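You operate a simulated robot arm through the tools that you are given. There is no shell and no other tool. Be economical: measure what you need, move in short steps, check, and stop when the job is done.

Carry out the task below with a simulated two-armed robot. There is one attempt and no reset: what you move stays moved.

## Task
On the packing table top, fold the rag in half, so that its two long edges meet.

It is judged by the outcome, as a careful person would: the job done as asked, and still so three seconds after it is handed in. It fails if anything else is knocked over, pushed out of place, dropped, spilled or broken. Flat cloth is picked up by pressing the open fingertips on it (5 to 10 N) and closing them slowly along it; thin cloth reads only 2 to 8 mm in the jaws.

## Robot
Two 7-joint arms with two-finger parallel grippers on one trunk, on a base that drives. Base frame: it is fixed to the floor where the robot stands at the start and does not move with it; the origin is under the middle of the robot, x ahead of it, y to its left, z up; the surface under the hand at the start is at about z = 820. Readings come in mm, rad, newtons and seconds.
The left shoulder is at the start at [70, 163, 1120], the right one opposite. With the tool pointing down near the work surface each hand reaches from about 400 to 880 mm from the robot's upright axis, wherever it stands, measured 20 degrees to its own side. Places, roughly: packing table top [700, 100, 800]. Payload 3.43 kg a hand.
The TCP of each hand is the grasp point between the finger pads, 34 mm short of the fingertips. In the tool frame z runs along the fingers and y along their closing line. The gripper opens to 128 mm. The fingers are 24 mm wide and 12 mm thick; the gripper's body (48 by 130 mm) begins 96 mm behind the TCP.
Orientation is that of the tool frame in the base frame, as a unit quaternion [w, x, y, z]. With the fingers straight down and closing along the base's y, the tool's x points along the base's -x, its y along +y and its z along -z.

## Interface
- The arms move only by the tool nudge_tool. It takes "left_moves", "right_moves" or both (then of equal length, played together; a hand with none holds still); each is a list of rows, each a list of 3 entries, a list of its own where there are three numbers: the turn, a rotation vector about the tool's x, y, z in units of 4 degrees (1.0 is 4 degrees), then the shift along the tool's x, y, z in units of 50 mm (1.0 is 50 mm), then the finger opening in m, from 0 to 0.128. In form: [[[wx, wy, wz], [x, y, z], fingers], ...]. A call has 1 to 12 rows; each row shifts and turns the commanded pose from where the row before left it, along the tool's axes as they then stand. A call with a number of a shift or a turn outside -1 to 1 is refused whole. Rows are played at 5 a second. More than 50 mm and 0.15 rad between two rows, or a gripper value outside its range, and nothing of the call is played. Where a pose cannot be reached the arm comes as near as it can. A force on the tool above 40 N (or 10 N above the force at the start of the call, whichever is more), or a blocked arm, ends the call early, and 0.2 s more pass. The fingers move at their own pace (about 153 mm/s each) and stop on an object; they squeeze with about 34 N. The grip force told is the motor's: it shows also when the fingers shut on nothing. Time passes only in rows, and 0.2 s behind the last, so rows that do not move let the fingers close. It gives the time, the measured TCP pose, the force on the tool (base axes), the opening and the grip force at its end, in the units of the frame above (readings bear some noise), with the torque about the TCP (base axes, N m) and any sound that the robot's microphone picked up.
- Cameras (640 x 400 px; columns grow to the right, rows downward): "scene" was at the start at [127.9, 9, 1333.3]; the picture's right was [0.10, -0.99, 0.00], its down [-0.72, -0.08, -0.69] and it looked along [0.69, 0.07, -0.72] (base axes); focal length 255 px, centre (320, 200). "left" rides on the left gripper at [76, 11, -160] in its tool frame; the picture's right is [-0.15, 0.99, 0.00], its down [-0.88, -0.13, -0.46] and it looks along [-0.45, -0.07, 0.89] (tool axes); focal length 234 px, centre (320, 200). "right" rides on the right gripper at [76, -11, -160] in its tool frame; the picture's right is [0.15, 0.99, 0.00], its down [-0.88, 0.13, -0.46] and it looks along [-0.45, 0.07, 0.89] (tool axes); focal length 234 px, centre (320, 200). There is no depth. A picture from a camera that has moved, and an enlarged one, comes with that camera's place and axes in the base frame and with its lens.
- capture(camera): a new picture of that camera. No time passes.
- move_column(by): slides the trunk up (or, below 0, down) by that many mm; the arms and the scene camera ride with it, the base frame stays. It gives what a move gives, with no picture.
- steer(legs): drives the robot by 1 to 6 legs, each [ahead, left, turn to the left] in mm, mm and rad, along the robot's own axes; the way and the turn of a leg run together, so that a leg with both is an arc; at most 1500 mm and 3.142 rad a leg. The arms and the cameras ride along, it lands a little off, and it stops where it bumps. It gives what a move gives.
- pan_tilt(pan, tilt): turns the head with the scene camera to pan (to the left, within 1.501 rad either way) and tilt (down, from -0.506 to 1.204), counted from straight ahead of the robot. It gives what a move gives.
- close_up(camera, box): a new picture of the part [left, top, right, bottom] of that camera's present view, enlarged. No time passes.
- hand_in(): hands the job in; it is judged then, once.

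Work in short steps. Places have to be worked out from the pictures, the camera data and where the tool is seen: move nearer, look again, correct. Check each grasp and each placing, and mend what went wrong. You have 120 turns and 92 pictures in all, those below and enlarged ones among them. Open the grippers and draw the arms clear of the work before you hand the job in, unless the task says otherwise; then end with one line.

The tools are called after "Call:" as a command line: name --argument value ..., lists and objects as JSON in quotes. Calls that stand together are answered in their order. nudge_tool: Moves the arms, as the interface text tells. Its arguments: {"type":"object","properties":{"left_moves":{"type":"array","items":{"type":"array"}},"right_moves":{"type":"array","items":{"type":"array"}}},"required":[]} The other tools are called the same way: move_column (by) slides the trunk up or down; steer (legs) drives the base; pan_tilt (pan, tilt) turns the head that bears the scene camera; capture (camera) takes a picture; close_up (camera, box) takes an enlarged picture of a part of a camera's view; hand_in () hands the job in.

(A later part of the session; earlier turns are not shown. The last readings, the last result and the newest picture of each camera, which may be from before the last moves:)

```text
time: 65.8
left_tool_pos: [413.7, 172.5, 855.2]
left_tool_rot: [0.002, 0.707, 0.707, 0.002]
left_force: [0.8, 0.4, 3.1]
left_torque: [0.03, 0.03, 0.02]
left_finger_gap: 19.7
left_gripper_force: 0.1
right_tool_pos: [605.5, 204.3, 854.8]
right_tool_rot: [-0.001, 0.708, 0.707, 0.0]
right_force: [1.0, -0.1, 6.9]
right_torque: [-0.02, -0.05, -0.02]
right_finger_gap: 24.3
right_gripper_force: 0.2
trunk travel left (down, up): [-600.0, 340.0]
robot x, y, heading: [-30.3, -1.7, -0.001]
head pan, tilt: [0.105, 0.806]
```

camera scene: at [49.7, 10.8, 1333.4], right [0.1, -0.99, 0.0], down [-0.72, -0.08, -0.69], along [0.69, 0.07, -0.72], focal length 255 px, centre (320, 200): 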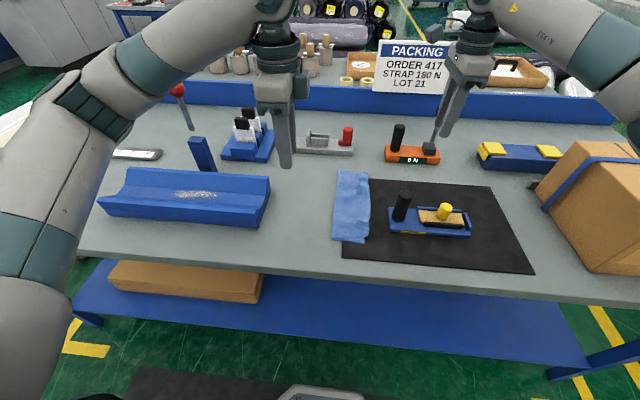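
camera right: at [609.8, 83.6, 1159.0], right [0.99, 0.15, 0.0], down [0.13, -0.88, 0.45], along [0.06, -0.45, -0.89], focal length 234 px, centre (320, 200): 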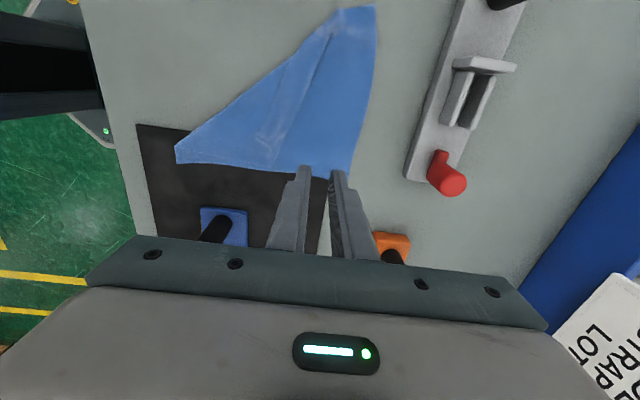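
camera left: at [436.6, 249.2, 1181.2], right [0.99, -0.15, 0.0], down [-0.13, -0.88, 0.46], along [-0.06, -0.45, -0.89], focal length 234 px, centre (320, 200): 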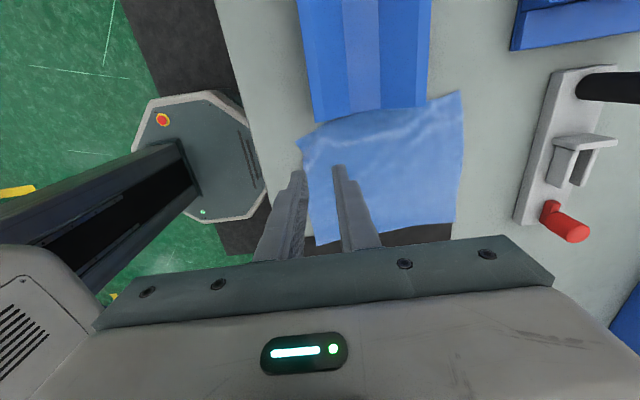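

There's contact at 3 N (left) and 7 N (right). I close both slowly with a slight follow-down.

Call:
nudge_tool --right_moves '[[[0, 0, 0], [0, 0, 0.02], 0.024], [[0, 0, 0], [0, 0, 0], 0.021], [[0, 0, 0], [0, 0, 0.004], 0.018], [[0, 0, 0], [0, 0, 0], 0.015], [[0, 0, 0], [0, 0, 0.004], 0.012], [[0, 0, 0], [0, 0, 0], 0.01], [[0, 0, 0], [0, 0, 0], 0.008], [[0, 0, 0], [0, 0, 0], 0.006], [[0, 0, 0], [0, 0, 0], 0.004], [[0, 0, 0], [0, 0, 0], 0.002], [[0, 0, 0], [0, 0, 0], 0.0], [[0, 0, 0], [0, 0, 0], 0.0]]' --left_moves '[[[0, 0, 0], [0, 0, 0.03], 0.02], [[0, 0, 0], [0, 0, 0.01], 0.018], [[0, 0, 0], [0, 0, 0.004], 0.016], [[0, 0, 0], [0, 0, 0], 0.014], [[0, 0, 0], [0, 0, 0.004], 0.012], [[0, 0, 0], [0, 0, 0], 0.01], [[0, 0, 0], [0, 0, 0], 0.008], [[0, 0, 0], [0, 0, 0], 0.006], [[0, 0, 0], [0, 0, 0], 0.004], [[0, 0, 0], [0, 0, 0], 0.002], [[0, 0, 0], [0, 0, 0], 0.0], [[0, 0, 0], [0, 0, 0], 0.0]]'

```text
time: 68.3
left_tool_pos: [411.6, 172.0, 855.1]
left_tool_rot: [0.003, 0.707, 0.707, 0.003]
left_force: [14.5, 2.3, 24.5]
left_torque: [0.01, -0.42, -0.06]
left_finger_gap: 2.1
left_gripper_force: 34.0
right_tool_pos: [602.6, 203.3, 855.6]
right_tool_rot: [-0.001, 0.708, 0.707, 0.0]
right_force: [-11.7, -1.6, 25.3]
right_torque: [-0.22, 0.41, -0.08]
right_finger_gap: 2.2
right_gripper_force: 34.7
trunk travel left (down, up): [-600.0, 340.0]
robot x, y, heading: [-27.5, 0.9, -0.0]
head pan, tilt: [0.105, 0.806]
```

Both corners are gripped (2.1 and 2.2 mm). I start the lower folding arc with progressive tilt for the first 12 steps, easing the tension between the hands.

Call:
nudge_tool --left_moves '[[[0, 0, 0], [-0.195, 0.05, -0.24], 0.0], [[0, 0, 0], [-0.195, 0.05, -0.28], 0.0], [[0, 0, 0], [-0.195, 0, -0.24], 0.0], [[0, 0, 0], [-0.195, 0, -0.18], 0.0], [[0, 1, 0], [-0.235, 0, -0.148], 0.0], [[0, 1, 0], [-0.23, 0, -0.105], 0.0], [[0, 1, 0], [-0.238, 0, -0.034], 0.0], [[0, 1, 0], [-0.236, 0, -0.046], 0.0], [[0, 1, 0], [-0.233, 0, -0.061], 0.0], [[0, 1, 0], [-0.229, 0, -0.073], 0.0], [[0, 1, 0], [-0.225, 0, -0.087], 0.0], [[0, 1, 0], [-0.22, 0, -0.099], 0.0]]' --right_moves '[[[0, 0, 0], [-0.215, -0.05, -0.24], 0.0], [[0, 0, 0], [-0.215, -0.05, -0.28], 0.0], [[0, 0, 0], [-0.215, 0, -0.24], 0.0], [[0, 0, 0], [-0.215, 0, -0.18], 0.0], [[0, 1, 0], [-0.255, 0, -0.148], 0.0], [[0, 1, 0], [-0.25, 0, -0.107], 0.0], [[0, 1, 0], [-0.258, 0, -0.037], 0.0], [[0, 1, 0], [-0.255, 0, -0.051], 0.0], [[0, 1, 0], [-0.252, 0, -0.067], 0.0], [[0, 1, 0], [-0.248, 0, -0.08], 0.0], [[0, 1, 0], [-0.243, 0, -0.096], 0.0], [[0, 1, 0], [-0.237, 0, -0.109], 0.0]]'

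Call:
close_up --camera "scene" --box '[240, 140, 420, 290]'

Call:
capture --camera "left"

```text
time: 71.0
left_tool_pos: [418.0, 35.8, 908.1]
left_tool_rot: [-0.194, 0.679, 0.681, 0.197]
left_force: [-1.0, -0.9, -0.9]
left_torque: [0.01, -0.01, -0.02]
left_finger_gap: 2.2
left_gripper_force: 33.8
right_tool_pos: [600.1, 54.3, 910.6]
right_tool_rot: [-0.196, 0.681, 0.678, 0.196]
right_force: [-0.9, 0.0, 0.8]
right_torque: [-0.02, -0.01, 0.03]
right_finger_gap: 1.8
right_gripper_force: 34.0
trunk travel left (down, up): [-600.0, 340.0]
robot x, y, heading: [-29.3, -1.6, -0.002]
head pan, tilt: [0.105, 0.806]
```

```text
2.67 times, centred on (330, 215) of scene
camera zoom: at [100.6, 6.3, 1333.4], right [0.1, -0.99, 0.0], down [-0.72, -0.07, -0.69], along [0.69, 0.07, -0.72], focal length 679 px, centre (293, 160)
```

zoom: 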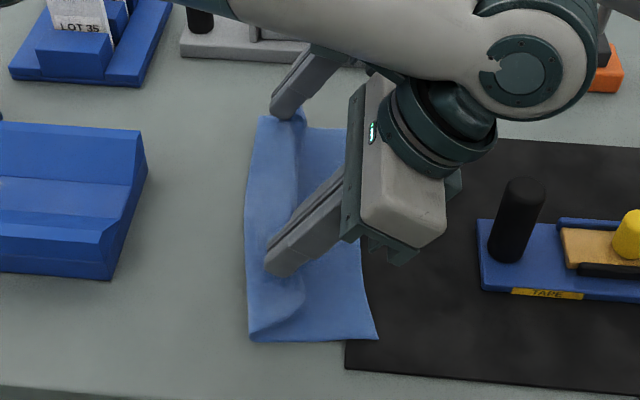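

```text
37 pictures are left
camera left: at [429.0, 15.2, 1084.5], right [0.99, -0.12, -0.07], down [-0.13, -0.99, -0.08], along [-0.06, 0.09, -0.99], focal length 234 px, centre (320, 200)
```

left: 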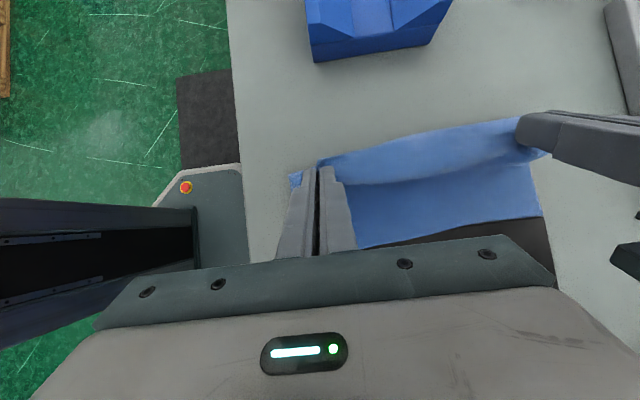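

The fold line is where it should be (y≈71 near, ≈97 far). I continue the second half, stopping about 25 mm above the table.

Call:
nudge_tool --left_moves '[[[0, 1, 0], [-0.214, 0, -0.113], 0.0], [[0, 1, 0], [-0.208, 0, -0.124], 0.0], [[0, 0, 0], [-0.214, 0, -0.049], 0.0], [[0, 0, 0], [-0.214, 0, -0.049], 0.0], [[0, 0, 0], [-0.214, 0, -0.049], 0.0], [[0, 0, 0], [-0.214, 0, -0.049], 0.0], [[0, 0, 0], [-0.214, 0, -0.049], 0.0], [[0, 0, 0], [0, 0, 0], 0.0]]' --right_moves '[[[0, 1, 0], [-0.231, 0, -0.124], 0.0], [[0, 1, 0], [-0.224, 0, -0.136], 0.0], [[0, 0, 0], [-0.229, 0, -0.062], 0.0], [[0, 0, 0], [-0.229, 0, -0.062], 0.0], [[0, 0, 0], [-0.229, 0, -0.062], 0.0], [[0, 0, 0], [-0.229, 0, -0.062], 0.0], [[0, 0, 0], [-0.229, 0, -0.062], 0.0], [[0, 0, 0], [0, 0, 0], 0.0]]'

Call:
close_up --camera "scene" --box '[240, 140, 420, 290]'

Call:
capture --camera "left"

Call:
capture --camera "right"

```text
time: 72.8
left_tool_pos: [419.1, -35.5, 883.6]
left_tool_rot: [-0.24, 0.664, 0.666, 0.242]
left_force: [0.4, -1.3, -0.1]
left_torque: [-0.01, 0.01, 0.05]
left_finger_gap: 2.1
left_gripper_force: 33.6
right_tool_pos: [599.4, -22.5, 882.1]
right_tool_rot: [-0.243, 0.665, 0.664, 0.241]
right_force: [0.7, -0.1, 0.0]
right_torque: [-0.01, -0.01, 0.0]
right_finger_gap: 1.9
right_gripper_force: 33.9
trunk travel left (down, up): [-600.0, 340.0]
robot x, y, heading: [-25.0, 2.8, 0.001]
head pan, tilt: [0.105, 0.806]
```

```text
2.67 times, centred on (330, 215) of scene
camera zoom: at [100.6, 9.1, 1333.3], right [0.1, -0.99, 0.0], down [-0.72, -0.07, -0.69], along [0.69, 0.07, -0.72], focal length 679 px, centre (293, 160)
```

zoom: 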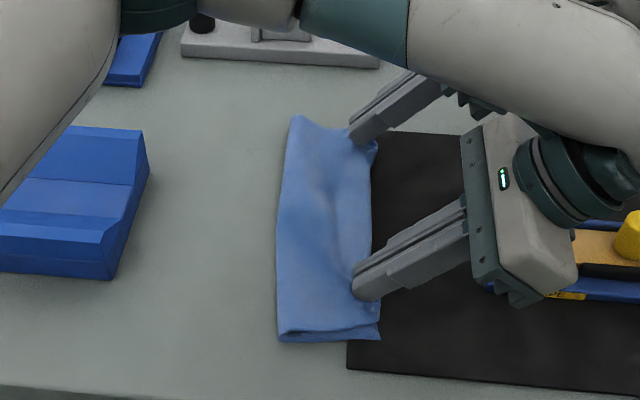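

```text
35 pictures are left
camera left: at [429.6, -79.6, 1053.7], right [0.99, -0.11, -0.09], down [-0.13, -0.97, -0.22], along [-0.06, 0.22, -0.97], focal length 234 px, centre (320, 200)
```

left: 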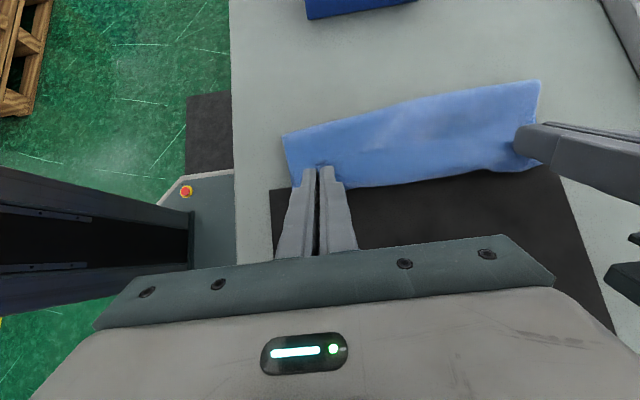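

```text
34 pictures are left
camera right: at [589.3, -66.1, 1053.6], right [0.99, 0.11, 0.09], down [0.13, -0.97, -0.22], along [0.07, 0.23, -0.97], focal length 234 px, centre (320, 200)
```

right: 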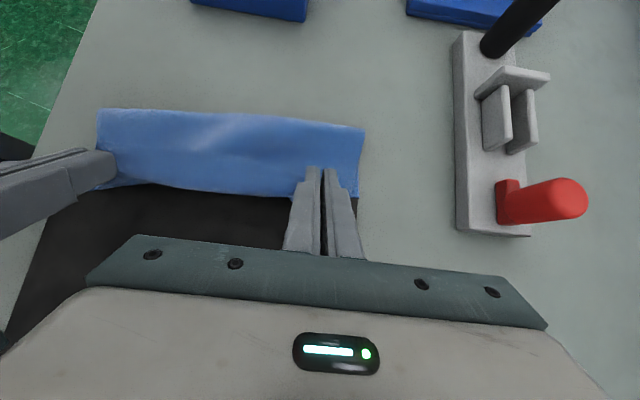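

The edge is over the right place. I do the last small step, release in the air so the edge can drop outward, and retreat along the fingers.

Call:
nudge_tool --left_moves '[[[0, 0, 0], [-0.214, 0, -0.049], 0.0], [[0, 0, 0], [-0.13, 0, 0.04], 0.0], [[0, 0, 0], [0, 0, 0], 0.0], [[0, 0, 0], [0, 0, 0], 0.03], [[0, 0, 0], [0, 0, 0], 0.03], [[0, 0, 0], [0, 0, -0.3], 0.03], [[0, 0, 0], [0, 0, -0.4], 0.03], [[0, 0, 0], [0, 0, -0.5], 0.03], [[0, 0, 0], [0.3, 0, -0.5], 0.03], [[0, 0, 0], [0.4, 0, -0.5], 0.03], [[0, 0, 0], [0.4, 0, -0.5], 0.03]]' --right_moves '[[[0, 0, 0], [-0.229, 0, -0.062], 0.0], [[0, 0, 0], [-0.13, 0, 0.04], 0.0], [[0, 0, 0], [0, 0, 0], 0.0], [[0, 0, 0], [0, 0, 0], 0.03], [[0, 0, 0], [0, 0, 0], 0.03], [[0, 0, 0], [0, 0, -0.3], 0.03], [[0, 0, 0], [0, 0, -0.4], 0.03], [[0, 0, 0], [0, 0, -0.5], 0.03], [[0, 0, 0], [0.3, 0, -0.5], 0.03], [[0, 0, 0], [0.4, 0, -0.5], 0.03], [[0, 0, 0], [0.4, 0, -0.5], 0.03]]'

Call:
close_up --camera "scene" --box '[260, 150, 400, 280]'

Call:
capture --camera "right"

```text
time: 75.2
left_tool_pos: [416.9, -92.6, 1013.2]
left_tool_rot: [-0.24, 0.664, 0.666, 0.243]
left_force: [-0.6, -0.7, 0.1]
left_torque: [0.0, -0.02, -0.01]
left_finger_gap: 30.0
left_gripper_force: 0.1
right_tool_pos: [598.1, -82.9, 1011.4]
right_tool_rot: [-0.241, 0.665, 0.664, 0.241]
right_force: [0.2, 0.2, 0.1]
right_torque: [0.0, 0.02, 0.0]
right_finger_gap: 30.0
right_gripper_force: 0.0
trunk travel left (down, up): [-600.0, 340.0]
robot x, y, heading: [-29.0, 0.5, 0.001]
head pan, tilt: [0.105, 0.806]
```

```text
3.08 times, centred on (330, 215) of scene
camera zoom: at [99.2, 8.9, 1333.4], right [0.1, -0.99, 0.0], down [-0.72, -0.07, -0.69], along [0.69, 0.07, -0.72], focal length 784 px, centre (289, 154)
```

zoom: 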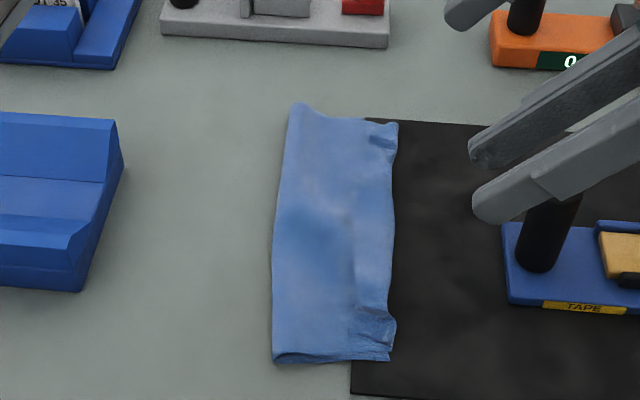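

```text
32 pictures are left
camera right: at [588.6, -125.1, 1181.5], right [0.99, 0.11, 0.09], down [0.13, -0.97, -0.22], along [0.07, 0.23, -0.97], focal length 234 px, centre (320, 200)
```

right: 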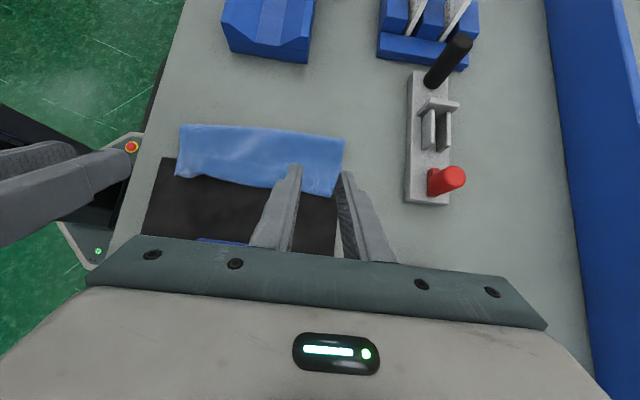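

It's much better this time, with only a small possible lip near the pinch points. I straighten both hands and use the left camera to inspect from above.

Call:
nudge_tool --left_moves '[[[0, -1, 0], [0, 0, 0], 0.03], [[0, -1, 0], [0, 0, 0], 0.03], [[0, -1, 0], [0, 0, 0], 0.03], [[0, -1, 0], [0, 0, 0], 0.03], [[0, -1, 0], [0, 0, 0], 0.03], [[0, -1, 0], [0, 0, 0], 0.03], [[0, -1, 0], [0, 0, 0], 0.03], [[0, -1, 0], [0, 0, 0], 0.03], [[0, -1, 0], [0, 0, 0], 0.03], [[0, -1, 0], [0, 0, 0], 0.03], [[0, 0, 0], [0.8, 0.3, 0.2], 0.03], [[0, 0, 0], [0.8, 0.3, 0.2], 0.03]]' --right_moves '[[[0, -1, 0], [0, 0, 0], 0.03], [[0, -1, 0], [0, 0, 0], 0.03], [[0, -1, 0], [0, 0, 0], 0.03], [[0, -1, 0], [0, 0, 0], 0.03], [[0, -1, 0], [0, 0, 0], 0.03], [[0, -1, 0], [0, 0, 0], 0.03], [[0, -1, 0], [0, 0, 0], 0.03], [[0, -1, 0], [0, 0, 0], 0.03], [[0, -1, 0], [0, 0, 0], 0.03], [[0, -1, 0], [0, 0, 0], 0.03], [[0, 0, 0], [-0.9, 0, 0], 0.03], [[0, 0, 0], [-0.9, 0, 0], 0.03]]'

Call:
close_up --camera "left" --box '[220, 40, 540, 240]'

Call:
close_up --camera "scene" --box '[300, 165, 380, 280]'

```text
time: 77.8
left_tool_pos: [446.7, -13.9, 991.7]
left_tool_rot: [0.003, 0.707, 0.707, 0.001]
left_force: [0.0, 0.7, -0.8]
left_torque: [-0.04, -0.01, -0.02]
left_finger_gap: 30.1
left_gripper_force: 0.1
right_tool_pos: [601.1, -174.8, 1010.8]
right_tool_rot: [0.0, 0.708, 0.707, -0.001]
right_force: [-0.5, -0.2, 0.4]
right_torque: [0.02, -0.01, -0.01]
right_finger_gap: 30.3
right_gripper_force: 0.0
trunk travel left (down, up): [-600.0, 340.0]
robot x, y, heading: [-29.9, 5.0, 0.004]
head pan, tilt: [0.105, 0.806]
```

```text
2.00 times, centred on (380, 140) of left
camera zoom: at [457.1, 61.0, 1150.9], right [0.99, -0.15, 0.01], down [-0.13, -0.88, 0.46], along [-0.06, -0.45, -0.89], focal length 468 px, centre (200, 320)
```

zoom: 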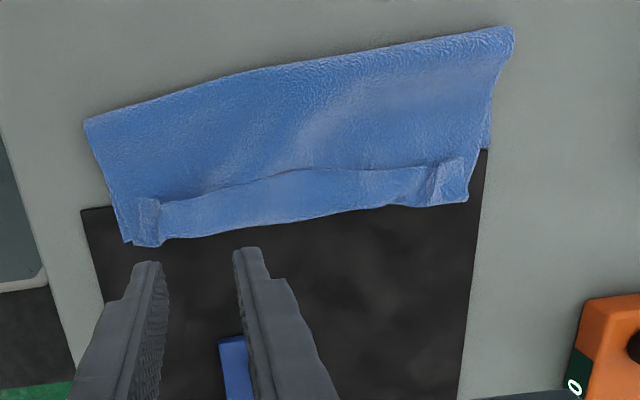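

```text
3.48 times, centred on (340, 222) of scene
camera zoom: at [100.7, 9.1, 1333.4], right [0.1, -0.99, 0.0], down [-0.72, -0.07, -0.69], along [0.69, 0.07, -0.72], focal length 886 px, centre (250, 122)
```

zoom: 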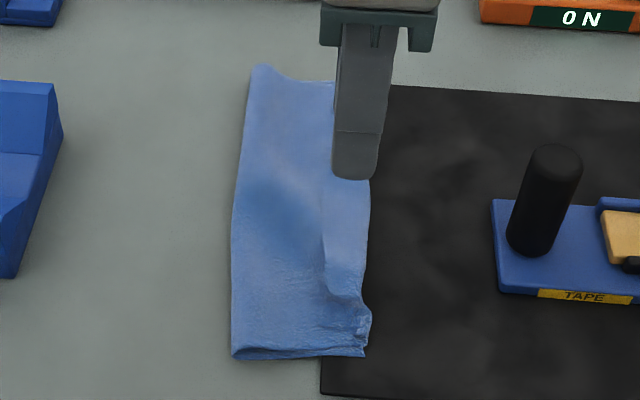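

The strip is folded back again: free edge at y≈0 to −12, crease at y≈−36. Last time the strip was held alone and pulling just rolled the fold, so I'll unroll with both hands together, pulling taut, then regrasp in the correct orientation. I position both hands over the strip edge with 15° tilt.

Call:
nudge_tool --left_moves '[[[0, 0, 0], [0, 0, 0], 0.016], [[0, 0, 0], [0, 0, 0], 0.016], [[0, 0, 0], [0, 0, 0], 0.016], [[0, 0, 0], [0, 0, 0], 0.016], [[0, 0, 0], [0, 0, 0.6], 0.016], [[0, 0, 0], [0, 0, 0.6], 0.016], [[0, 0, 0], [-0.02, -0.04, 0.6], 0.016], [[0, 0.94, 0], [0, 0, 0.2], 0.016], [[0, 0.94, 0], [0, 0, 0], 0.016], [[0, 0.94, 0], [0, 0, 0], 0.016], [[0, 0.94, 0], [0, 0, 0], 0.016], [[0, 0, 0], [0, 0, 0], 0.016]]' --right_moves '[[[0, 0, 0], [0.7, -0.06, 0.2], 0.016], [[0, 0, 0], [0.8, 0, 0.2], 0.016], [[0, 0, 0], [0.8, 0, 0.3], 0.016], [[0, 0, 0], [0.8, 0, 0.4], 0.016], [[0, 0, 0], [0, 0, 0.6], 0.016], [[0, 0, 0], [0, 0, 0.6], 0.016], [[0, 0, 0], [0, 0, 0.1], 0.016], [[0, 0.94, 0], [0, 0, 0], 0.016], [[0, 0.94, 0], [0, 0, 0], 0.016], [[0, 0.94, 0], [0, 0, 0], 0.016], [[0, 0.94, 0], [0, 0, 0], 0.016], [[0, 0, 0], [0, 0, 0], 0.016]]'

Call:
close_up --camera "right" --box '[120, 40, 480, 240]'

Call:
close_up --camera "left" --box '[160, 40, 520, 240]'

```text
time: 80.3
left_tool_pos: [445.1, -14.1, 891.3]
left_tool_rot: [-0.09, 0.701, 0.702, 0.093]
left_force: [-0.6, 0.3, -0.1]
left_torque: [0.0, 0.0, -0.01]
left_finger_gap: 15.7
left_gripper_force: 0.1
right_tool_pos: [597.1, -16.9, 890.5]
right_tool_rot: [-0.094, 0.701, 0.701, 0.092]
right_force: [0.3, 0.3, 0.1]
right_torque: [-0.01, -0.01, -0.03]
right_finger_gap: 16.1
right_gripper_force: 0.0
trunk travel left (down, up): [-600.0, 340.0]
robot x, y, heading: [-26.0, -2.2, 0.002]
head pan, tilt: [0.105, 0.806]
```

```text
1.78 times, centred on (300, 140) of right
camera zoom: at [587.0, 16.7, 1065.1], right [0.99, 0.14, 0.04], down [0.13, -0.97, 0.21], along [0.06, -0.2, -0.98], focal length 416 px, centre (356, 307)
```

zoom: 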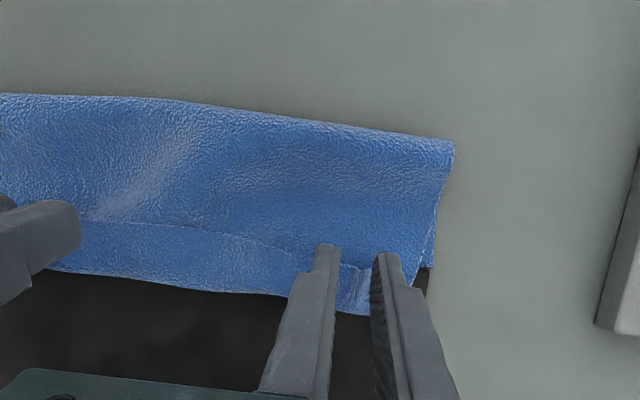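

```text
1.78 times, centred on (340, 140) of left
camera zoom: at [456.3, 17.4, 1064.8], right [0.99, -0.14, -0.03], down [-0.13, -0.97, 0.21], along [-0.06, -0.21, -0.98], focal length 416 px, centre (284, 307)
```

zoom: 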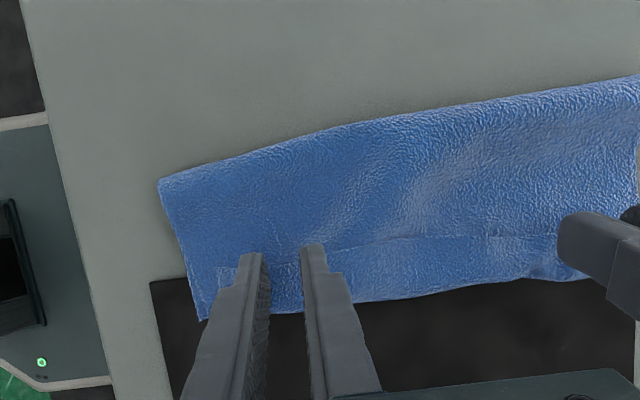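

Both are aligned on the strip edge (y≈−8). I descend to contact.

Call:
nudge_tool --left_moves '[[[0, 0, 0], [-0.06, 0, 0.23], 0.016], [[0, 0, 0], [-0.06, 0, 0.23], 0.016], [[0, 0, 0], [-0.01, 0, 0.06], 0.016], [[0, 0, 0], [0, 0, 0], 0.016]]' --right_moves '[[[0, 0, 0], [-0.06, 0, 0.23], 0.016], [[0, 0, 0], [-0.06, 0, 0.23], 0.016], [[0, 0, 0], [-0.01, 0, 0.06], 0.016], [[0, 0, 0], [0, 0, 0], 0.016]]'

```text
time: 81.3
left_tool_pos: [446.5, -13.5, 864.2]
left_tool_rot: [-0.09, 0.701, 0.701, 0.093]
left_force: [0.3, -0.4, 0.4]
left_torque: [-0.01, 0.03, 0.02]
left_finger_gap: 16.0
left_gripper_force: 0.0
right_tool_pos: [596.2, -17.0, 863.7]
right_tool_rot: [-0.093, 0.702, 0.7, 0.093]
right_force: [-0.6, 0.3, 1.0]
right_torque: [0.0, 0.0, 0.04]
right_finger_gap: 15.9
right_gripper_force: 0.1
trunk travel left (down, up): [-600.0, 340.0]
robot x, y, heading: [-26.3, 1.6, -0.002]
head pan, tilt: [0.105, 0.806]
```

Almost in contact. I go down 3 mm.

Call:
nudge_tool --left_moves '[[[0, 0, 0], [-0.01, 0, 0.05], 0.016], [[0, 0, 0], [0, 0, 0.02], 0.016], [[0, 0, 0], [0, 0, 0], 0.016]]' --right_moves '[[[0, 0, 0], [-0.01, 0, 0.04], 0.016], [[0, 0, 0], [0, 0, 0], 0.016], [[0, 0, 0], [0, 0, 0], 0.016]]'

```text
time: 82.2
left_tool_pos: [446.0, -14.4, 862.6]
left_tool_rot: [-0.088, 0.701, 0.701, 0.095]
left_force: [2.5, -3.1, 24.2]
left_torque: [-0.23, 0.07, 0.08]
left_finger_gap: 16.1
left_gripper_force: 0.0
right_tool_pos: [595.7, -16.2, 862.7]
right_tool_rot: [-0.094, 0.702, 0.7, 0.093]
right_force: [0.1, 0.2, 0.7]
right_torque: [0.01, -0.04, 0.02]
right_finger_gap: 15.9
right_gripper_force: 0.0
trunk travel left (down, up): [-600.0, 340.0]
robot x, y, heading: [-26.3, -1.2, -0.001]
head pan, tilt: [0.105, 0.806]
```

Left pressed too hard (24 N), so I ease it 1.3 mm. Right goes 2 mm lower.

Call:
nudge_tool --left_moves '[[[0, 0, 0], [0, 0, -0.028], 0.016], [[0, 0, 0], [0, 0, 0], 0.016]]' --right_moves '[[[0, 0, 0], [-0.01, 0, 0.04], 0.016], [[0, 0, 0], [0, 0, 0], 0.016]]'

```text
time: 82.8
left_tool_pos: [446.3, -14.3, 863.3]
left_tool_rot: [-0.089, 0.701, 0.702, 0.094]
left_force: [6.9, -3.5, 19.6]
left_torque: [-0.18, -0.18, 0.01]
left_finger_gap: 15.5
left_gripper_force: 0.0
right_tool_pos: [595.9, -17.8, 861.9]
right_tool_rot: [-0.094, 0.702, 0.7, 0.095]
right_force: [-0.6, -1.5, 10.4]
right_torque: [-0.1, 0.04, -0.03]
right_finger_gap: 15.9
right_gripper_force: 0.1
trunk travel left (down, up): [-600.0, 340.0]
robot x, y, heading: [-28.5, -2.0, 0.004]
head pan, tilt: [0.105, 0.806]
```

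I ease the left a touch more and close both slowly.

Call:
nudge_tool --left_moves '[[[0, 0, 0], [0, 0, -0.018], 0.016], [[0, 0, 0], [0, 0, 0], 0.014], [[0, 0, 0], [0, 0, 0], 0.012], [[0, 0, 0], [0, 0, 0], 0.01], [[0, 0, 0], [0, 0, 0], 0.008], [[0, 0, 0], [0, 0, 0], 0.006], [[0, 0, 0], [0, 0, 0], 0.004], [[0, 0, 0], [0, 0, 0], 0.002], [[0, 0, 0], [0, 0, 0], 0.0], [[0, 0, 0], [0, 0, 0], 0.0]]' --right_moves '[[[0, 0, 0], [0, 0, 0], 0.016], [[0, 0, 0], [0, 0, 0], 0.014], [[0, 0, 0], [0, 0, 0], 0.012], [[0, 0, 0], [0, 0, 0], 0.01], [[0, 0, 0], [0, 0, 0], 0.008], [[0, 0, 0], [0, 0, 0], 0.006], [[0, 0, 0], [0, 0, 0], 0.004], [[0, 0, 0], [0, 0, 0], 0.002], [[0, 0, 0], [0, 0, 0], 0.0], [[0, 0, 0], [0, 0, 0], 0.0]]'

```text
time: 85.0
left_tool_pos: [445.6, -14.8, 865.1]
left_tool_rot: [-0.09, 0.7, 0.702, 0.095]
left_force: [1.2, -0.3, 1.0]
left_torque: [-0.02, -0.07, -0.01]
left_finger_gap: 1.1
left_gripper_force: 33.8
right_tool_pos: [594.8, -16.3, 861.2]
right_tool_rot: [-0.093, 0.702, 0.7, 0.094]
right_force: [-5.5, -0.1, 22.4]
right_torque: [-0.04, 0.16, 0.01]
right_finger_gap: 2.0
right_gripper_force: 33.6
trunk travel left (down, up): [-600.0, 340.0]
robot x, y, heading: [-29.0, -1.1, 0.003]
head pan, tilt: [0.105, 0.806]
```

Right holds (2.0 mm) and left is uncertain (1.1 mm). I lift both 20 mm and check.

Call:
nudge_tool --left_moves '[[[0, 0, 0], [0.05, 0, -0.19], 0.0], [[0, 0, 0], [0.05, 0, -0.19], 0.0], [[0, 0, 0], [0, 0, 0], 0.0]]' --right_moves '[[[0, 0, 0], [0.05, 0, -0.19], 0.0], [[0, 0, 0], [0.05, 0, -0.19], 0.0], [[0, 0, 0], [0, 0, 0], 0.0]]'

Call:
close_up --camera "left" --box '[160, 40, 520, 240]'

```text
time: 85.8
left_tool_pos: [446.4, -14.6, 880.7]
left_tool_rot: [-0.091, 0.701, 0.702, 0.092]
left_force: [0.2, -0.2, -0.7]
left_torque: [-0.02, 0.03, 0.0]
left_finger_gap: 1.0
left_gripper_force: 34.2
right_tool_pos: [597.7, -17.9, 878.6]
right_tool_rot: [-0.095, 0.702, 0.7, 0.092]
right_force: [0.4, -0.3, -0.6]
right_torque: [0.01, 0.0, 0.01]
right_finger_gap: 1.4
right_gripper_force: 34.2
trunk travel left (down, up): [-600.0, 340.0]
robot x, y, heading: [-26.2, 0.1, -0.004]
head pan, tilt: [0.105, 0.806]
```

```text
1.78 times, centred on (340, 140) of left
camera zoom: at [456.7, 16.9, 1055.4], right [0.99, -0.14, -0.03], down [-0.13, -0.97, 0.21], along [-0.06, -0.21, -0.98], focal length 416 px, centre (284, 307)
```

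zoom: 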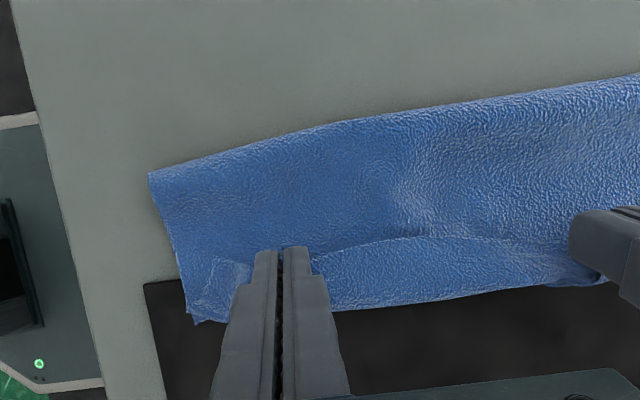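

Both hold the strip edge. I carry it over toward −y, pulling it taut outward, and stop low.

Call:
nudge_tool --left_moves '[[[0, 1, 0], [-0.23, 0, -0.14], 0.0], [[0, 1, 0], [-0.23, 0, -0.13], 0.0], [[0, 1, 0], [-0.244, 0, -0.092], 0.0], [[0, 1, 0], [-0.257, 0, -0.074], 0.0], [[0, 0, 0], [-0.213, 0, -0.034], 0.0], [[0, 0, 0], [-0.206, 0, -0.007], 0.0], [[0, 0, 0], [-0.155, 0, 0.024], 0.0], [[0, 0, 0], [0, 0, 0], 0.0]]' --right_moves '[[[0, 1, 0], [-0.23, 0, -0.14], 0.0], [[0, 1, 0], [-0.23, 0, -0.13], 0.0], [[0, 1, 0], [-0.244, 0, -0.092], 0.0], [[0, 1, 0], [-0.257, 0, -0.074], 0.0], [[0, 1, 0], [-0.256, 0, -0.047], 0.0], [[0, 1, 0], [-0.232, 0, -0.024], 0.0], [[0, 0, 0], [-0.156, 0, 0], 0.0], [[0, 0, 0], [0, 0, 0], 0.0]]'

Call:
close_up --camera "left" --box '[160, 20, 560, 240]'

Call:
close_up --camera "scene" --box '[290, 150, 410, 280]'

```text
time: 87.5
left_tool_pos: [446.6, -91.4, 872.3]
left_tool_rot: [-0.187, 0.681, 0.682, 0.19]
left_force: [-0.9, 0.8, 0.1]
left_torque: [-0.01, -0.02, 0.04]
left_finger_gap: 1.3
left_gripper_force: 33.9
right_tool_pos: [597.8, -97.9, 867.0]
right_tool_rot: [-0.237, 0.668, 0.665, 0.237]
right_force: [-0.3, -0.9, 0.0]
right_torque: [-0.02, -0.01, -0.01]
right_finger_gap: 1.2
right_gripper_force: 33.8
trunk travel left (down, up): [-600.0, 340.0]
robot x, y, heading: [-26.0, -3.9, -0.003]
head pan, tilt: [0.105, 0.806]
```

```text
1.60 times, centred on (360, 130) of left
camera zoom: at [457.4, -108.9, 1047.3], right [0.99, -0.13, -0.07], down [-0.13, -0.99, -0.06], along [-0.06, 0.07, -1.0], focal length 375 px, centre (256, 312)
```

zoom: 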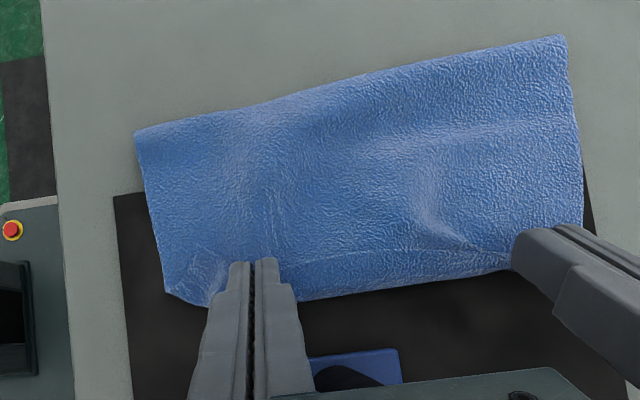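

```text
3.08 times, centred on (350, 215) of scene
camera zoom: at [100.5, 8.5, 1333.4], right [0.1, -0.99, 0.0], down [-0.72, -0.07, -0.69], along [0.69, 0.07, -0.72], focal length 784 px, centre (228, 154)
```

zoom: 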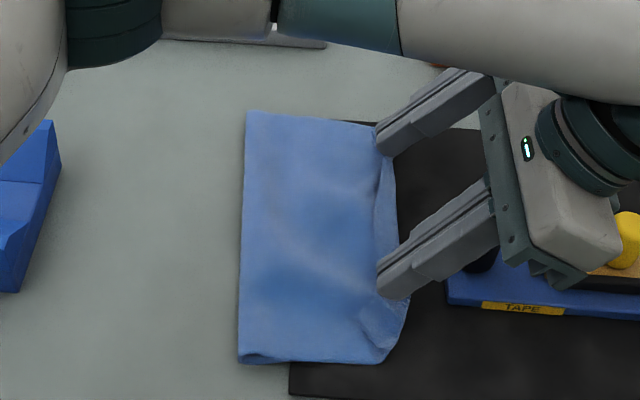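

Great progress: the strip is nearly unrolled. I release and retreat along the fingers to leave the edge outward.

Call:
nudge_tool --left_moves '[[[0, 0, 0], [0, 0, 0], 0.03], [[0, 0, 0], [0, 0, 0], 0.03], [[0, 0, 0], [0, 0, -0.3], 0.03], [[0, 0, 0], [0, 0, -0.5], 0.03], [[0, 0, 0], [0.3, 0, -0.6], 0.03], [[0, 0, 0], [0.4, 0, -0.6], 0.03], [[0, -1, 0], [0.4, 0, -0.4], 0.03], [[0, -1, 0], [0.4, 0, -0.2], 0.03], [[0, -1, 0], [0.5, 0, 0], 0.03], [[0, -1, 0], [0.6, 0, 0], 0.03], [[0, -1, 0], [0.6, 0, 0], 0.03], [[0, -1, 0], [0.2, 0, 0], 0.03]]' --right_moves '[[[0, 0, 0], [0, 0, 0], 0.03], [[0, 0, 0], [0, 0, 0], 0.03], [[0, 0, 0], [0, 0, -0.3], 0.03], [[0, 0, 0], [0, 0, -0.5], 0.03], [[0, 0, 0], [0.3, 0, -0.6], 0.03], [[0, 0, 0], [0.4, 0, -0.6], 0.03], [[0, -1, 0], [0, 0, -0.4], 0.03], [[0, -1, 0], [-0.2, 0, 0], 0.03], [[0, -1, 0], [-0.4, 0, 0], 0.03], [[0, -1, 0], [-0.6, 0, 0], 0.03], [[0, -1, 0], [-0.6, 0, 0], 0.03], [[0, -1, 0], [-0.6, 0, 0], 0.03]]'

Call:
close_up --camera "left" --box '[200, 40, 520, 240]'

```text
time: 90.2
left_tool_pos: [445.3, 3.8, 1049.5]
left_tool_rot: [-0.039, 0.705, 0.707, 0.043]
left_force: [-0.9, 0.6, 0.0]
left_torque: [0.04, -0.03, -0.02]
left_finger_gap: 30.4
left_gripper_force: 0.1
right_tool_pos: [598.6, -250.1, 932.8]
right_tool_rot: [-0.092, 0.701, 0.702, 0.091]
right_force: [1.3, 0.0, 0.0]
right_torque: [0.0, -0.04, 0.02]
right_finger_gap: 30.0
right_gripper_force: 0.1
trunk travel left (down, up): [-600.0, 340.0]
robot x, y, heading: [-29.3, -0.5, -0.001]
head pan, tilt: [0.105, 0.806]
```

```text
2.00 times, centred on (360, 140) of left
camera zoom: at [455.2, 59.3, 1216.7], right [0.99, -0.14, -0.01], down [-0.13, -0.93, 0.35], along [-0.06, -0.34, -0.94], focal length 468 px, centre (240, 320)
```

zoom: 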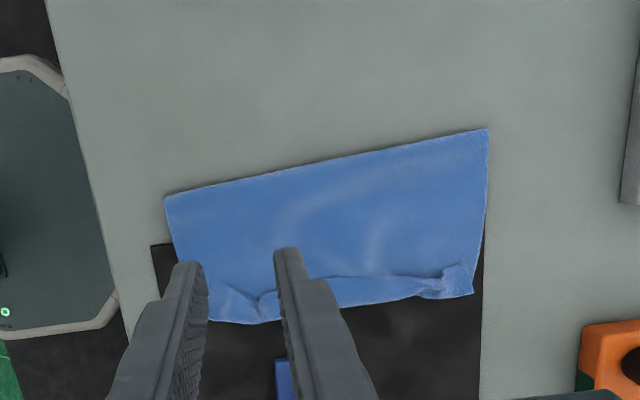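

The strip has shrunk to about 23 mm (edge y≈−60, crease −82). I repeat the unroll, this time going further and lower, and bring both hands back over the strip edge.

Call:
nudge_tool --left_moves '[[[0, 1, 0], [0, 0.07, 0], 0.016], [[0, 1.0, 0], [0, 0.07, 0], 0.016], [[0, 0.1, 0], [0, 0, 0], 0.016], [[0, 0, 0], [-0.56, 0, 0.7], 0.016], [[0, 0, 0], [-0.56, 0, 0.7], 0.016], [[0, 0, 0], [-0.56, 0, 0.7], 0.016], [[0, 0, 0], [-0.56, 0, 0.7], 0.016], [[0, 0, 0], [0, 0, 0], 0.016], [[0, 0, 0], [0, 0, 0], 0.016]]' --right_moves '[[[0, 0, 0], [0.155, 0, -0.58], 0.016], [[0, 0, 0], [0.855, 0, 0.229], 0.016], [[0, 0, 0], [0.855, 0, 0.229], 0.016], [[0, 0, 0], [0.855, 0, 0.229], 0.016], [[0, 0, 0], [0.855, 0, 0.229], 0.016], [[0, 0, 0], [-0.135, 0, 0.5], 0.016], [[0, 0, 0], [-0.135, 0, 0.5], 0.016], [[0, 0, 0], [-0.135, 0, 0.5], 0.016], [[0, 0, 0], [0, 0, 0], 0.016]]'

Call:
close_up --camera "left" --box '[160, 40, 520, 240]'

Call:
close_up --camera "right" --box '[120, 40, 480, 240]'

```text
time: 92.2
left_tool_pos: [451.1, -73.9, 884.3]
left_tool_rot: [-0.093, 0.7, 0.701, 0.095]
left_force: [0.2, -1.0, 1.5]
left_torque: [0.03, 0.03, 0.0]
left_finger_gap: 16.0
left_gripper_force: 0.1
right_tool_pos: [598.3, -78.3, 886.1]
right_tool_rot: [-0.093, 0.701, 0.701, 0.092]
right_force: [-0.2, 0.0, 0.0]
right_torque: [0.01, 0.03, 0.02]
right_finger_gap: 16.2
right_gripper_force: 0.1
trunk travel left (down, up): [-600.0, 340.0]
robot x, y, heading: [-27.8, -4.0, 0.001]
head pan, tilt: [0.105, 0.806]
```

```text
1.78 times, centred on (340, 140) of left
camera zoom: at [461.8, -43.7, 1056.9], right [0.99, -0.14, -0.03], down [-0.13, -0.97, 0.21], along [-0.06, -0.2, -0.98], focal length 416 px, centre (284, 307)
```

zoom: 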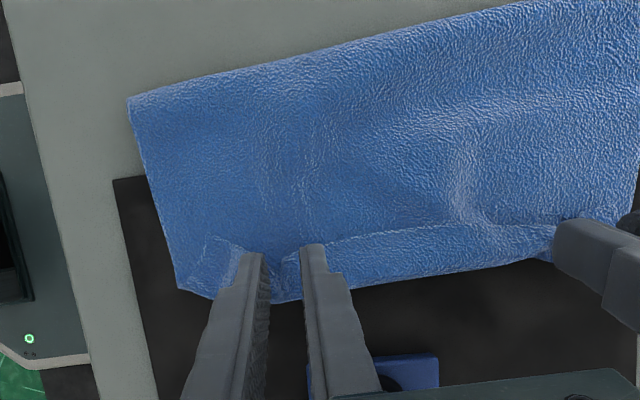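

```text
1.78 times, centred on (300, 140) of right
camera zoom: at [588.7, -45.5, 1060.0], right [0.99, 0.14, 0.04], down [0.13, -0.97, 0.21], along [0.06, -0.2, -0.98], focal length 416 px, centre (356, 307)
```

zoom: 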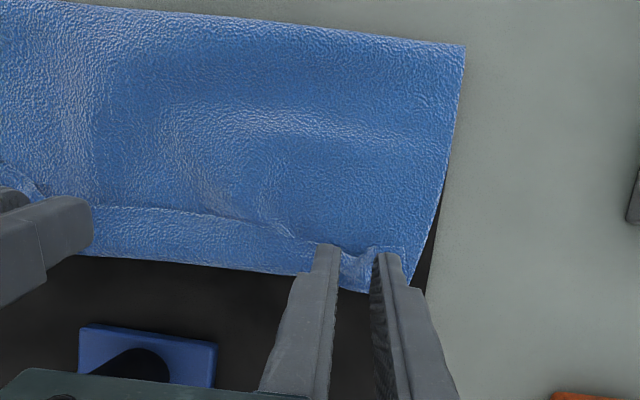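

Aligned, with the strip edge at y≈−64 between the fingers. I make small corrections and descend.

Call:
nudge_tool --left_moves '[[[0, 0, 0], [-0.02, 0, 0.2], 0.016], [[0, 0, 0], [-0.026, 0, 0.2], 0.016], [[0, 0, 0], [0, 0, 0], 0.016]]' --right_moves '[[[0, 0, 0], [0.015, 0, 0.22], 0.016], [[0, 0, 0], [0.015, 0, 0.24], 0.016], [[0, 0, 0], [0, 0, 0], 0.016]]'

```text
time: 93.0
left_tool_pos: [452.3, -70.6, 865.2]
left_tool_rot: [-0.092, 0.7, 0.701, 0.096]
left_force: [-0.1, 0.6, -0.2]
left_torque: [0.03, 0.02, -0.03]
left_finger_gap: 15.9
left_gripper_force: 0.0
right_tool_pos: [596.8, -70.3, 863.3]
right_tool_rot: [-0.092, 0.702, 0.701, 0.092]
right_force: [-0.2, -0.1, 1.6]
right_torque: [0.0, 0.05, 0.02]
right_finger_gap: 15.9
right_gripper_force: 0.5
trunk travel left (down, up): [-600.0, 340.0]
robot x, y, heading: [-27.3, -1.6, -0.003]
head pan, tilt: [0.105, 0.806]
```

I go a bit lower on both.

Call:
nudge_tool --left_moves '[[[0, 0, 0], [0, 0, 0.05], 0.016], [[0, 0, 0], [0, 0, 0], 0.016], [[0, 0, 0], [0, 0, 0], 0.016]]' --right_moves '[[[0, 0, 0], [0, 0, 0.03], 0.016], [[0, 0, 0], [0, 0, 0], 0.016], [[0, 0, 0], [0, 0, 0], 0.016]]'

```text
time: 93.8
left_tool_pos: [451.3, -70.0, 864.2]
left_tool_rot: [-0.092, 0.701, 0.701, 0.096]
left_force: [0.7, -0.8, 0.2]
left_torque: [-0.01, -0.02, -0.01]
left_finger_gap: 16.1
left_gripper_force: 0.1
right_tool_pos: [596.6, -69.7, 861.4]
right_tool_rot: [-0.093, 0.701, 0.7, 0.092]
right_force: [-0.3, -2.2, 6.6]
right_torque: [-0.08, 0.04, 0.04]
right_finger_gap: 16.1
right_gripper_force: 0.4
trunk travel left (down, up): [-600.0, 340.0]
robot x, y, heading: [-31.4, 0.1, 0.0]
head pan, tilt: [0.105, 0.806]
```

Right is good (6.6 N). Left goes 2 mm lower.

Call:
nudge_tool --left_moves '[[[0, 0, 0], [0, 0, 0.04], 0.016], [[0, 0, 0], [0, 0, 0], 0.016], [[0, 0, 0], [0, 0, 0], 0.016]]'

```text
time: 94.5
left_tool_pos: [452.7, -69.9, 862.8]
left_tool_rot: [-0.092, 0.7, 0.701, 0.096]
left_force: [0.8, -2.9, 7.4]
left_torque: [-0.12, 0.0, 0.0]
left_finger_gap: 15.7
left_gripper_force: 0.2
right_tool_pos: [597.1, -68.5, 862.4]
right_tool_rot: [-0.094, 0.702, 0.7, 0.093]
right_force: [0.6, -1.1, 8.0]
right_torque: [-0.05, 0.03, 0.01]
right_finger_gap: 16.2
right_gripper_force: 0.1
trunk travel left (down, up): [-600.0, 340.0]
robot x, y, heading: [-27.4, 1.8, -0.001]
head pan, tilt: [0.105, 0.806]
```

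Both are pressing at 7–8 N. I close slowly, then lift 18 mm.

Call:
nudge_tool --left_moves '[[[0, 0, 0], [0, 0, 0.006], 0.014], [[0, 0, 0], [0, 0, 0.004], 0.012], [[0, 0, 0], [0, 0, 0.004], 0.01], [[0, 0, 0], [0, 0, 0], 0.008], [[0, 0, 0], [0, 0, 0], 0.006], [[0, 0, 0], [0, 0, 0], 0.004], [[0, 0, 0], [0, 0, 0], 0.002], [[0, 0, 0], [0, 0, 0], 0.0], [[0, 0, 0], [0, 0, 0], 0.0], [[0, 0, 0], [0.05, 0, -0.17], 0.0], [[0, 0, 0], [0.05, 0, -0.17], 0.0]]' --right_moves '[[[0, 0, 0], [0, 0, 0.004], 0.014], [[0, 0, 0], [0, 0, 0.004], 0.012], [[0, 0, 0], [0, 0, 0.004], 0.01], [[0, 0, 0], [0, 0, 0], 0.008], [[0, 0, 0], [0, 0, 0], 0.006], [[0, 0, 0], [0, 0, 0], 0.004], [[0, 0, 0], [0, 0, 0], 0.002], [[0, 0, 0], [0, 0, 0], 0.0], [[0, 0, 0], [0, 0, 0], 0.0], [[0, 0, 0], [0.05, 0, -0.17], 0.0], [[0, 0, 0], [0.05, 0, -0.17], 0.0]]'

```text
time: 97.0
left_tool_pos: [451.3, -70.7, 878.6]
left_tool_rot: [-0.092, 0.7, 0.701, 0.097]
left_force: [3.4, 0.5, -0.4]
left_torque: [-0.01, -0.12, -0.01]
left_finger_gap: 1.7
left_gripper_force: 33.9
right_tool_pos: [596.7, -69.6, 876.9]
right_tool_rot: [-0.094, 0.702, 0.7, 0.091]
right_force: [-3.9, 0.1, 0.8]
right_torque: [0.0, 0.14, -0.06]
right_finger_gap: 1.7
right_gripper_force: 34.0
trunk travel left (down, up): [-600.0, 340.0]
robot x, y, heading: [-26.1, 1.7, 0.0]
head pan, tilt: [0.105, 0.806]
```

Both hold (1.7 mm). I carry the edge over to y≈−112 with more tilt and finish low.

Call:
nudge_tool --left_moves '[[[0, 1, 0], [-0.21, 0, -0.128], 0.0], [[0, 1, 0], [-0.243, 0, -0.093], 0.0], [[0, 1, 0], [-0.26, 0, -0.056], 0.0], [[0, 1, 0], [-0.258, 0, -0.03], 0.0], [[0, 0, 0], [-0.21, 0, 0.038], 0.0], [[0, 0, 0], [-0.062, 0, 0.103], 0.0], [[0, 0, 0], [0, 0, 0], 0.0]]' --right_moves '[[[0, 1, 0], [-0.21, 0, -0.128], 0.0], [[0, 1, 0], [-0.243, 0, -0.093], 0.0], [[0, 1, 0], [-0.26, 0, -0.056], 0.0], [[0, 1, 0], [-0.258, 0, -0.03], 0.0], [[0, 0, 0], [-0.21, 0, 0.038], 0.0], [[0, 0, 0], [-0.062, 0, 0.103], 0.0], [[0, 0, 0], [0, 0, 0], 0.0]]'

Call:
close_up --camera "left" --box '[160, 20, 560, 240]'

```text
time: 98.5
left_tool_pos: [451.6, -126.7, 862.7]
left_tool_rot: [-0.189, 0.68, 0.681, 0.193]
left_force: [4.1, 0.9, 10.7]
left_torque: [0.11, -0.16, -0.01]
left_finger_gap: 2.0
left_gripper_force: 34.5
right_tool_pos: [597.2, -125.5, 862.1]
right_tool_rot: [-0.19, 0.682, 0.68, 0.191]
right_force: [-4.2, 2.0, 7.9]
right_torque: [0.1, 0.12, 0.01]
right_finger_gap: 1.9
right_gripper_force: 33.9
trunk travel left (down, up): [-600.0, 340.0]
robot x, y, heading: [-25.6, 0.5, 0.003]
head pan, tilt: [0.105, 0.806]
```

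```text
1.60 times, centred on (360, 130) of left
camera zoom: at [462.4, -145.6, 1038.3], right [0.99, -0.12, -0.07], down [-0.13, -0.99, -0.07], along [-0.06, 0.08, -1.0], focal length 375 px, centre (256, 312)
```

zoom: 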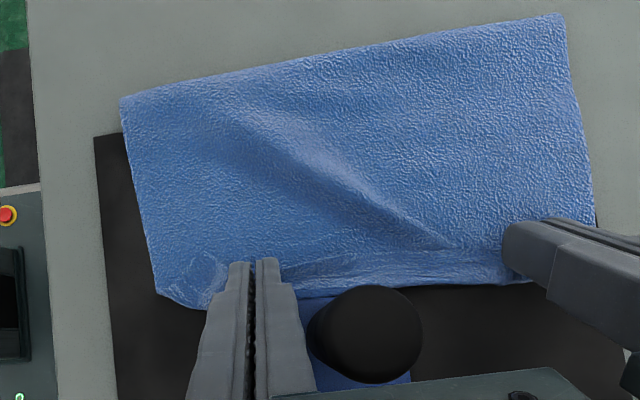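

The strip is now just a narrow lip. The fixture handle is close beside the left gripper, so I open only slightly and rise straight up with both hands.

Call:
nudge_tool --left_moves '[[[0, 0, 0], [0, 0, 0], 0.006], [[0, 0, 0], [0, 0, 0], 0.01], [[0, 0, 0], [0.1, 0, -0.17], 0.01], [[0, 0, 0], [0.26, 0, -0.43], 0.01], [[0, 0, 0], [0.4, 0, -0.7], 0.01], [[0, 0, 0], [0.4, 0, -0.7], 0.01], [[0, -1, 0], [0.4, 0, -0.6], 0.01], [[0, -1, 0], [0.6, 0, -0.3], 0.01], [[0, -1, 0], [0.8, 0, 0], 0.01], [[0, -1, 0], [0.8, 0, 0], 0.01], [[0, -1, 0], [0.5, 0, 0], 0.01], [[0, -1, 0], [0, 0, 0], 0.01]]' --right_moves '[[[0, 0, 0], [0, 0, 0], 0.006], [[0, 0, 0], [0, 0, 0], 0.01], [[0, 0, 0], [0.1, 0, -0.17], 0.01], [[0, 0, 0], [0.26, 0, -0.43], 0.01], [[0, 0, 0], [0.4, 0, -0.7], 0.01], [[0, 0, 0], [0.4, 0, -0.7], 0.01], [[0, -1, 0], [0.2, 0, -0.4], 0.01], [[0, -1, 0], [0, 0, 0], 0.01], [[0, -1, 0], [-0.6, 0, -0.2], 0.01], [[0, -1, 0], [-0.6, 0, -0.2], 0.01], [[0, -1, 0], [-0.6, 0, -0.1], 0.01], [[0, -1, 0], [0, 0, 0], 0.01]]'

Call:
close_up --camera "left" --box '[200, 60, 520, 260]'

Call:
close_up --camera "scene" --box '[300, 165, 400, 280]'

```text
time: 101.2
left_tool_pos: [455.0, -7.7, 1076.3]
left_tool_rot: [-0.042, 0.705, 0.706, 0.047]
left_force: [-0.9, 0.3, -0.4]
left_torque: [-0.02, 0.02, 0.0]
left_finger_gap: 10.1
left_gripper_force: 0.0
right_tool_pos: [597.5, -223.1, 992.6]
right_tool_rot: [-0.043, 0.707, 0.705, 0.043]
right_force: [-0.7, 0.6, 0.5]
right_torque: [-0.03, 0.01, 0.0]
right_finger_gap: 10.1
right_gripper_force: 0.0
trunk travel left (down, up): [-600.0, 340.0]
robot x, y, heading: [-27.8, 0.8, -0.001]
head pan, tilt: [0.105, 0.806]
```

```text
2.00 times, centred on (360, 160) of left
camera zoom: at [464.3, 47.0, 1243.2], right [0.99, -0.14, -0.01], down [-0.13, -0.93, 0.34], along [-0.06, -0.34, -0.94], focal length 468 px, centre (240, 280)
```

zoom: 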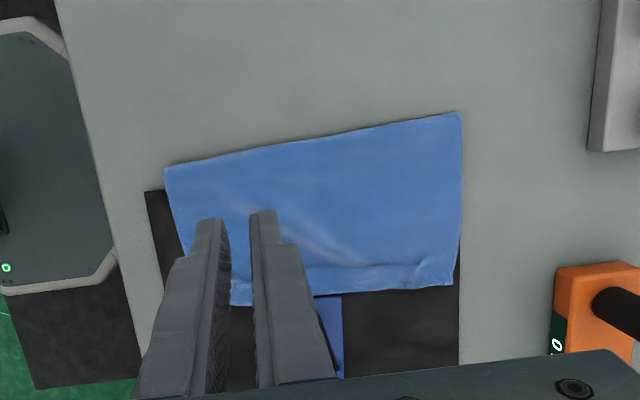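

```text
3.48 times, centred on (350, 222) of scene
camera zoom: at [100.9, 9.9, 1333.3], right [0.1, -0.99, 0.0], down [-0.72, -0.07, -0.69], along [0.69, 0.07, -0.72], focal length 886 px, centre (216, 122)
```

zoom: 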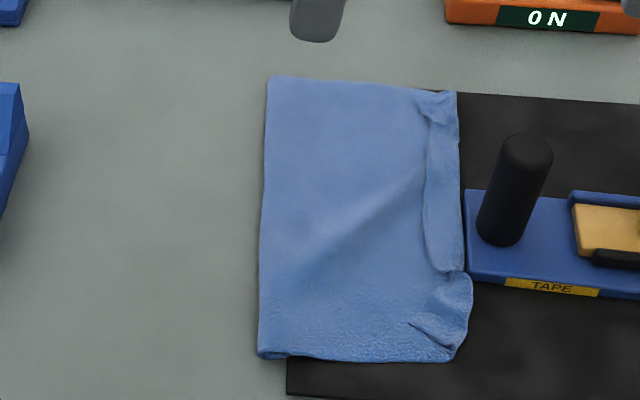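

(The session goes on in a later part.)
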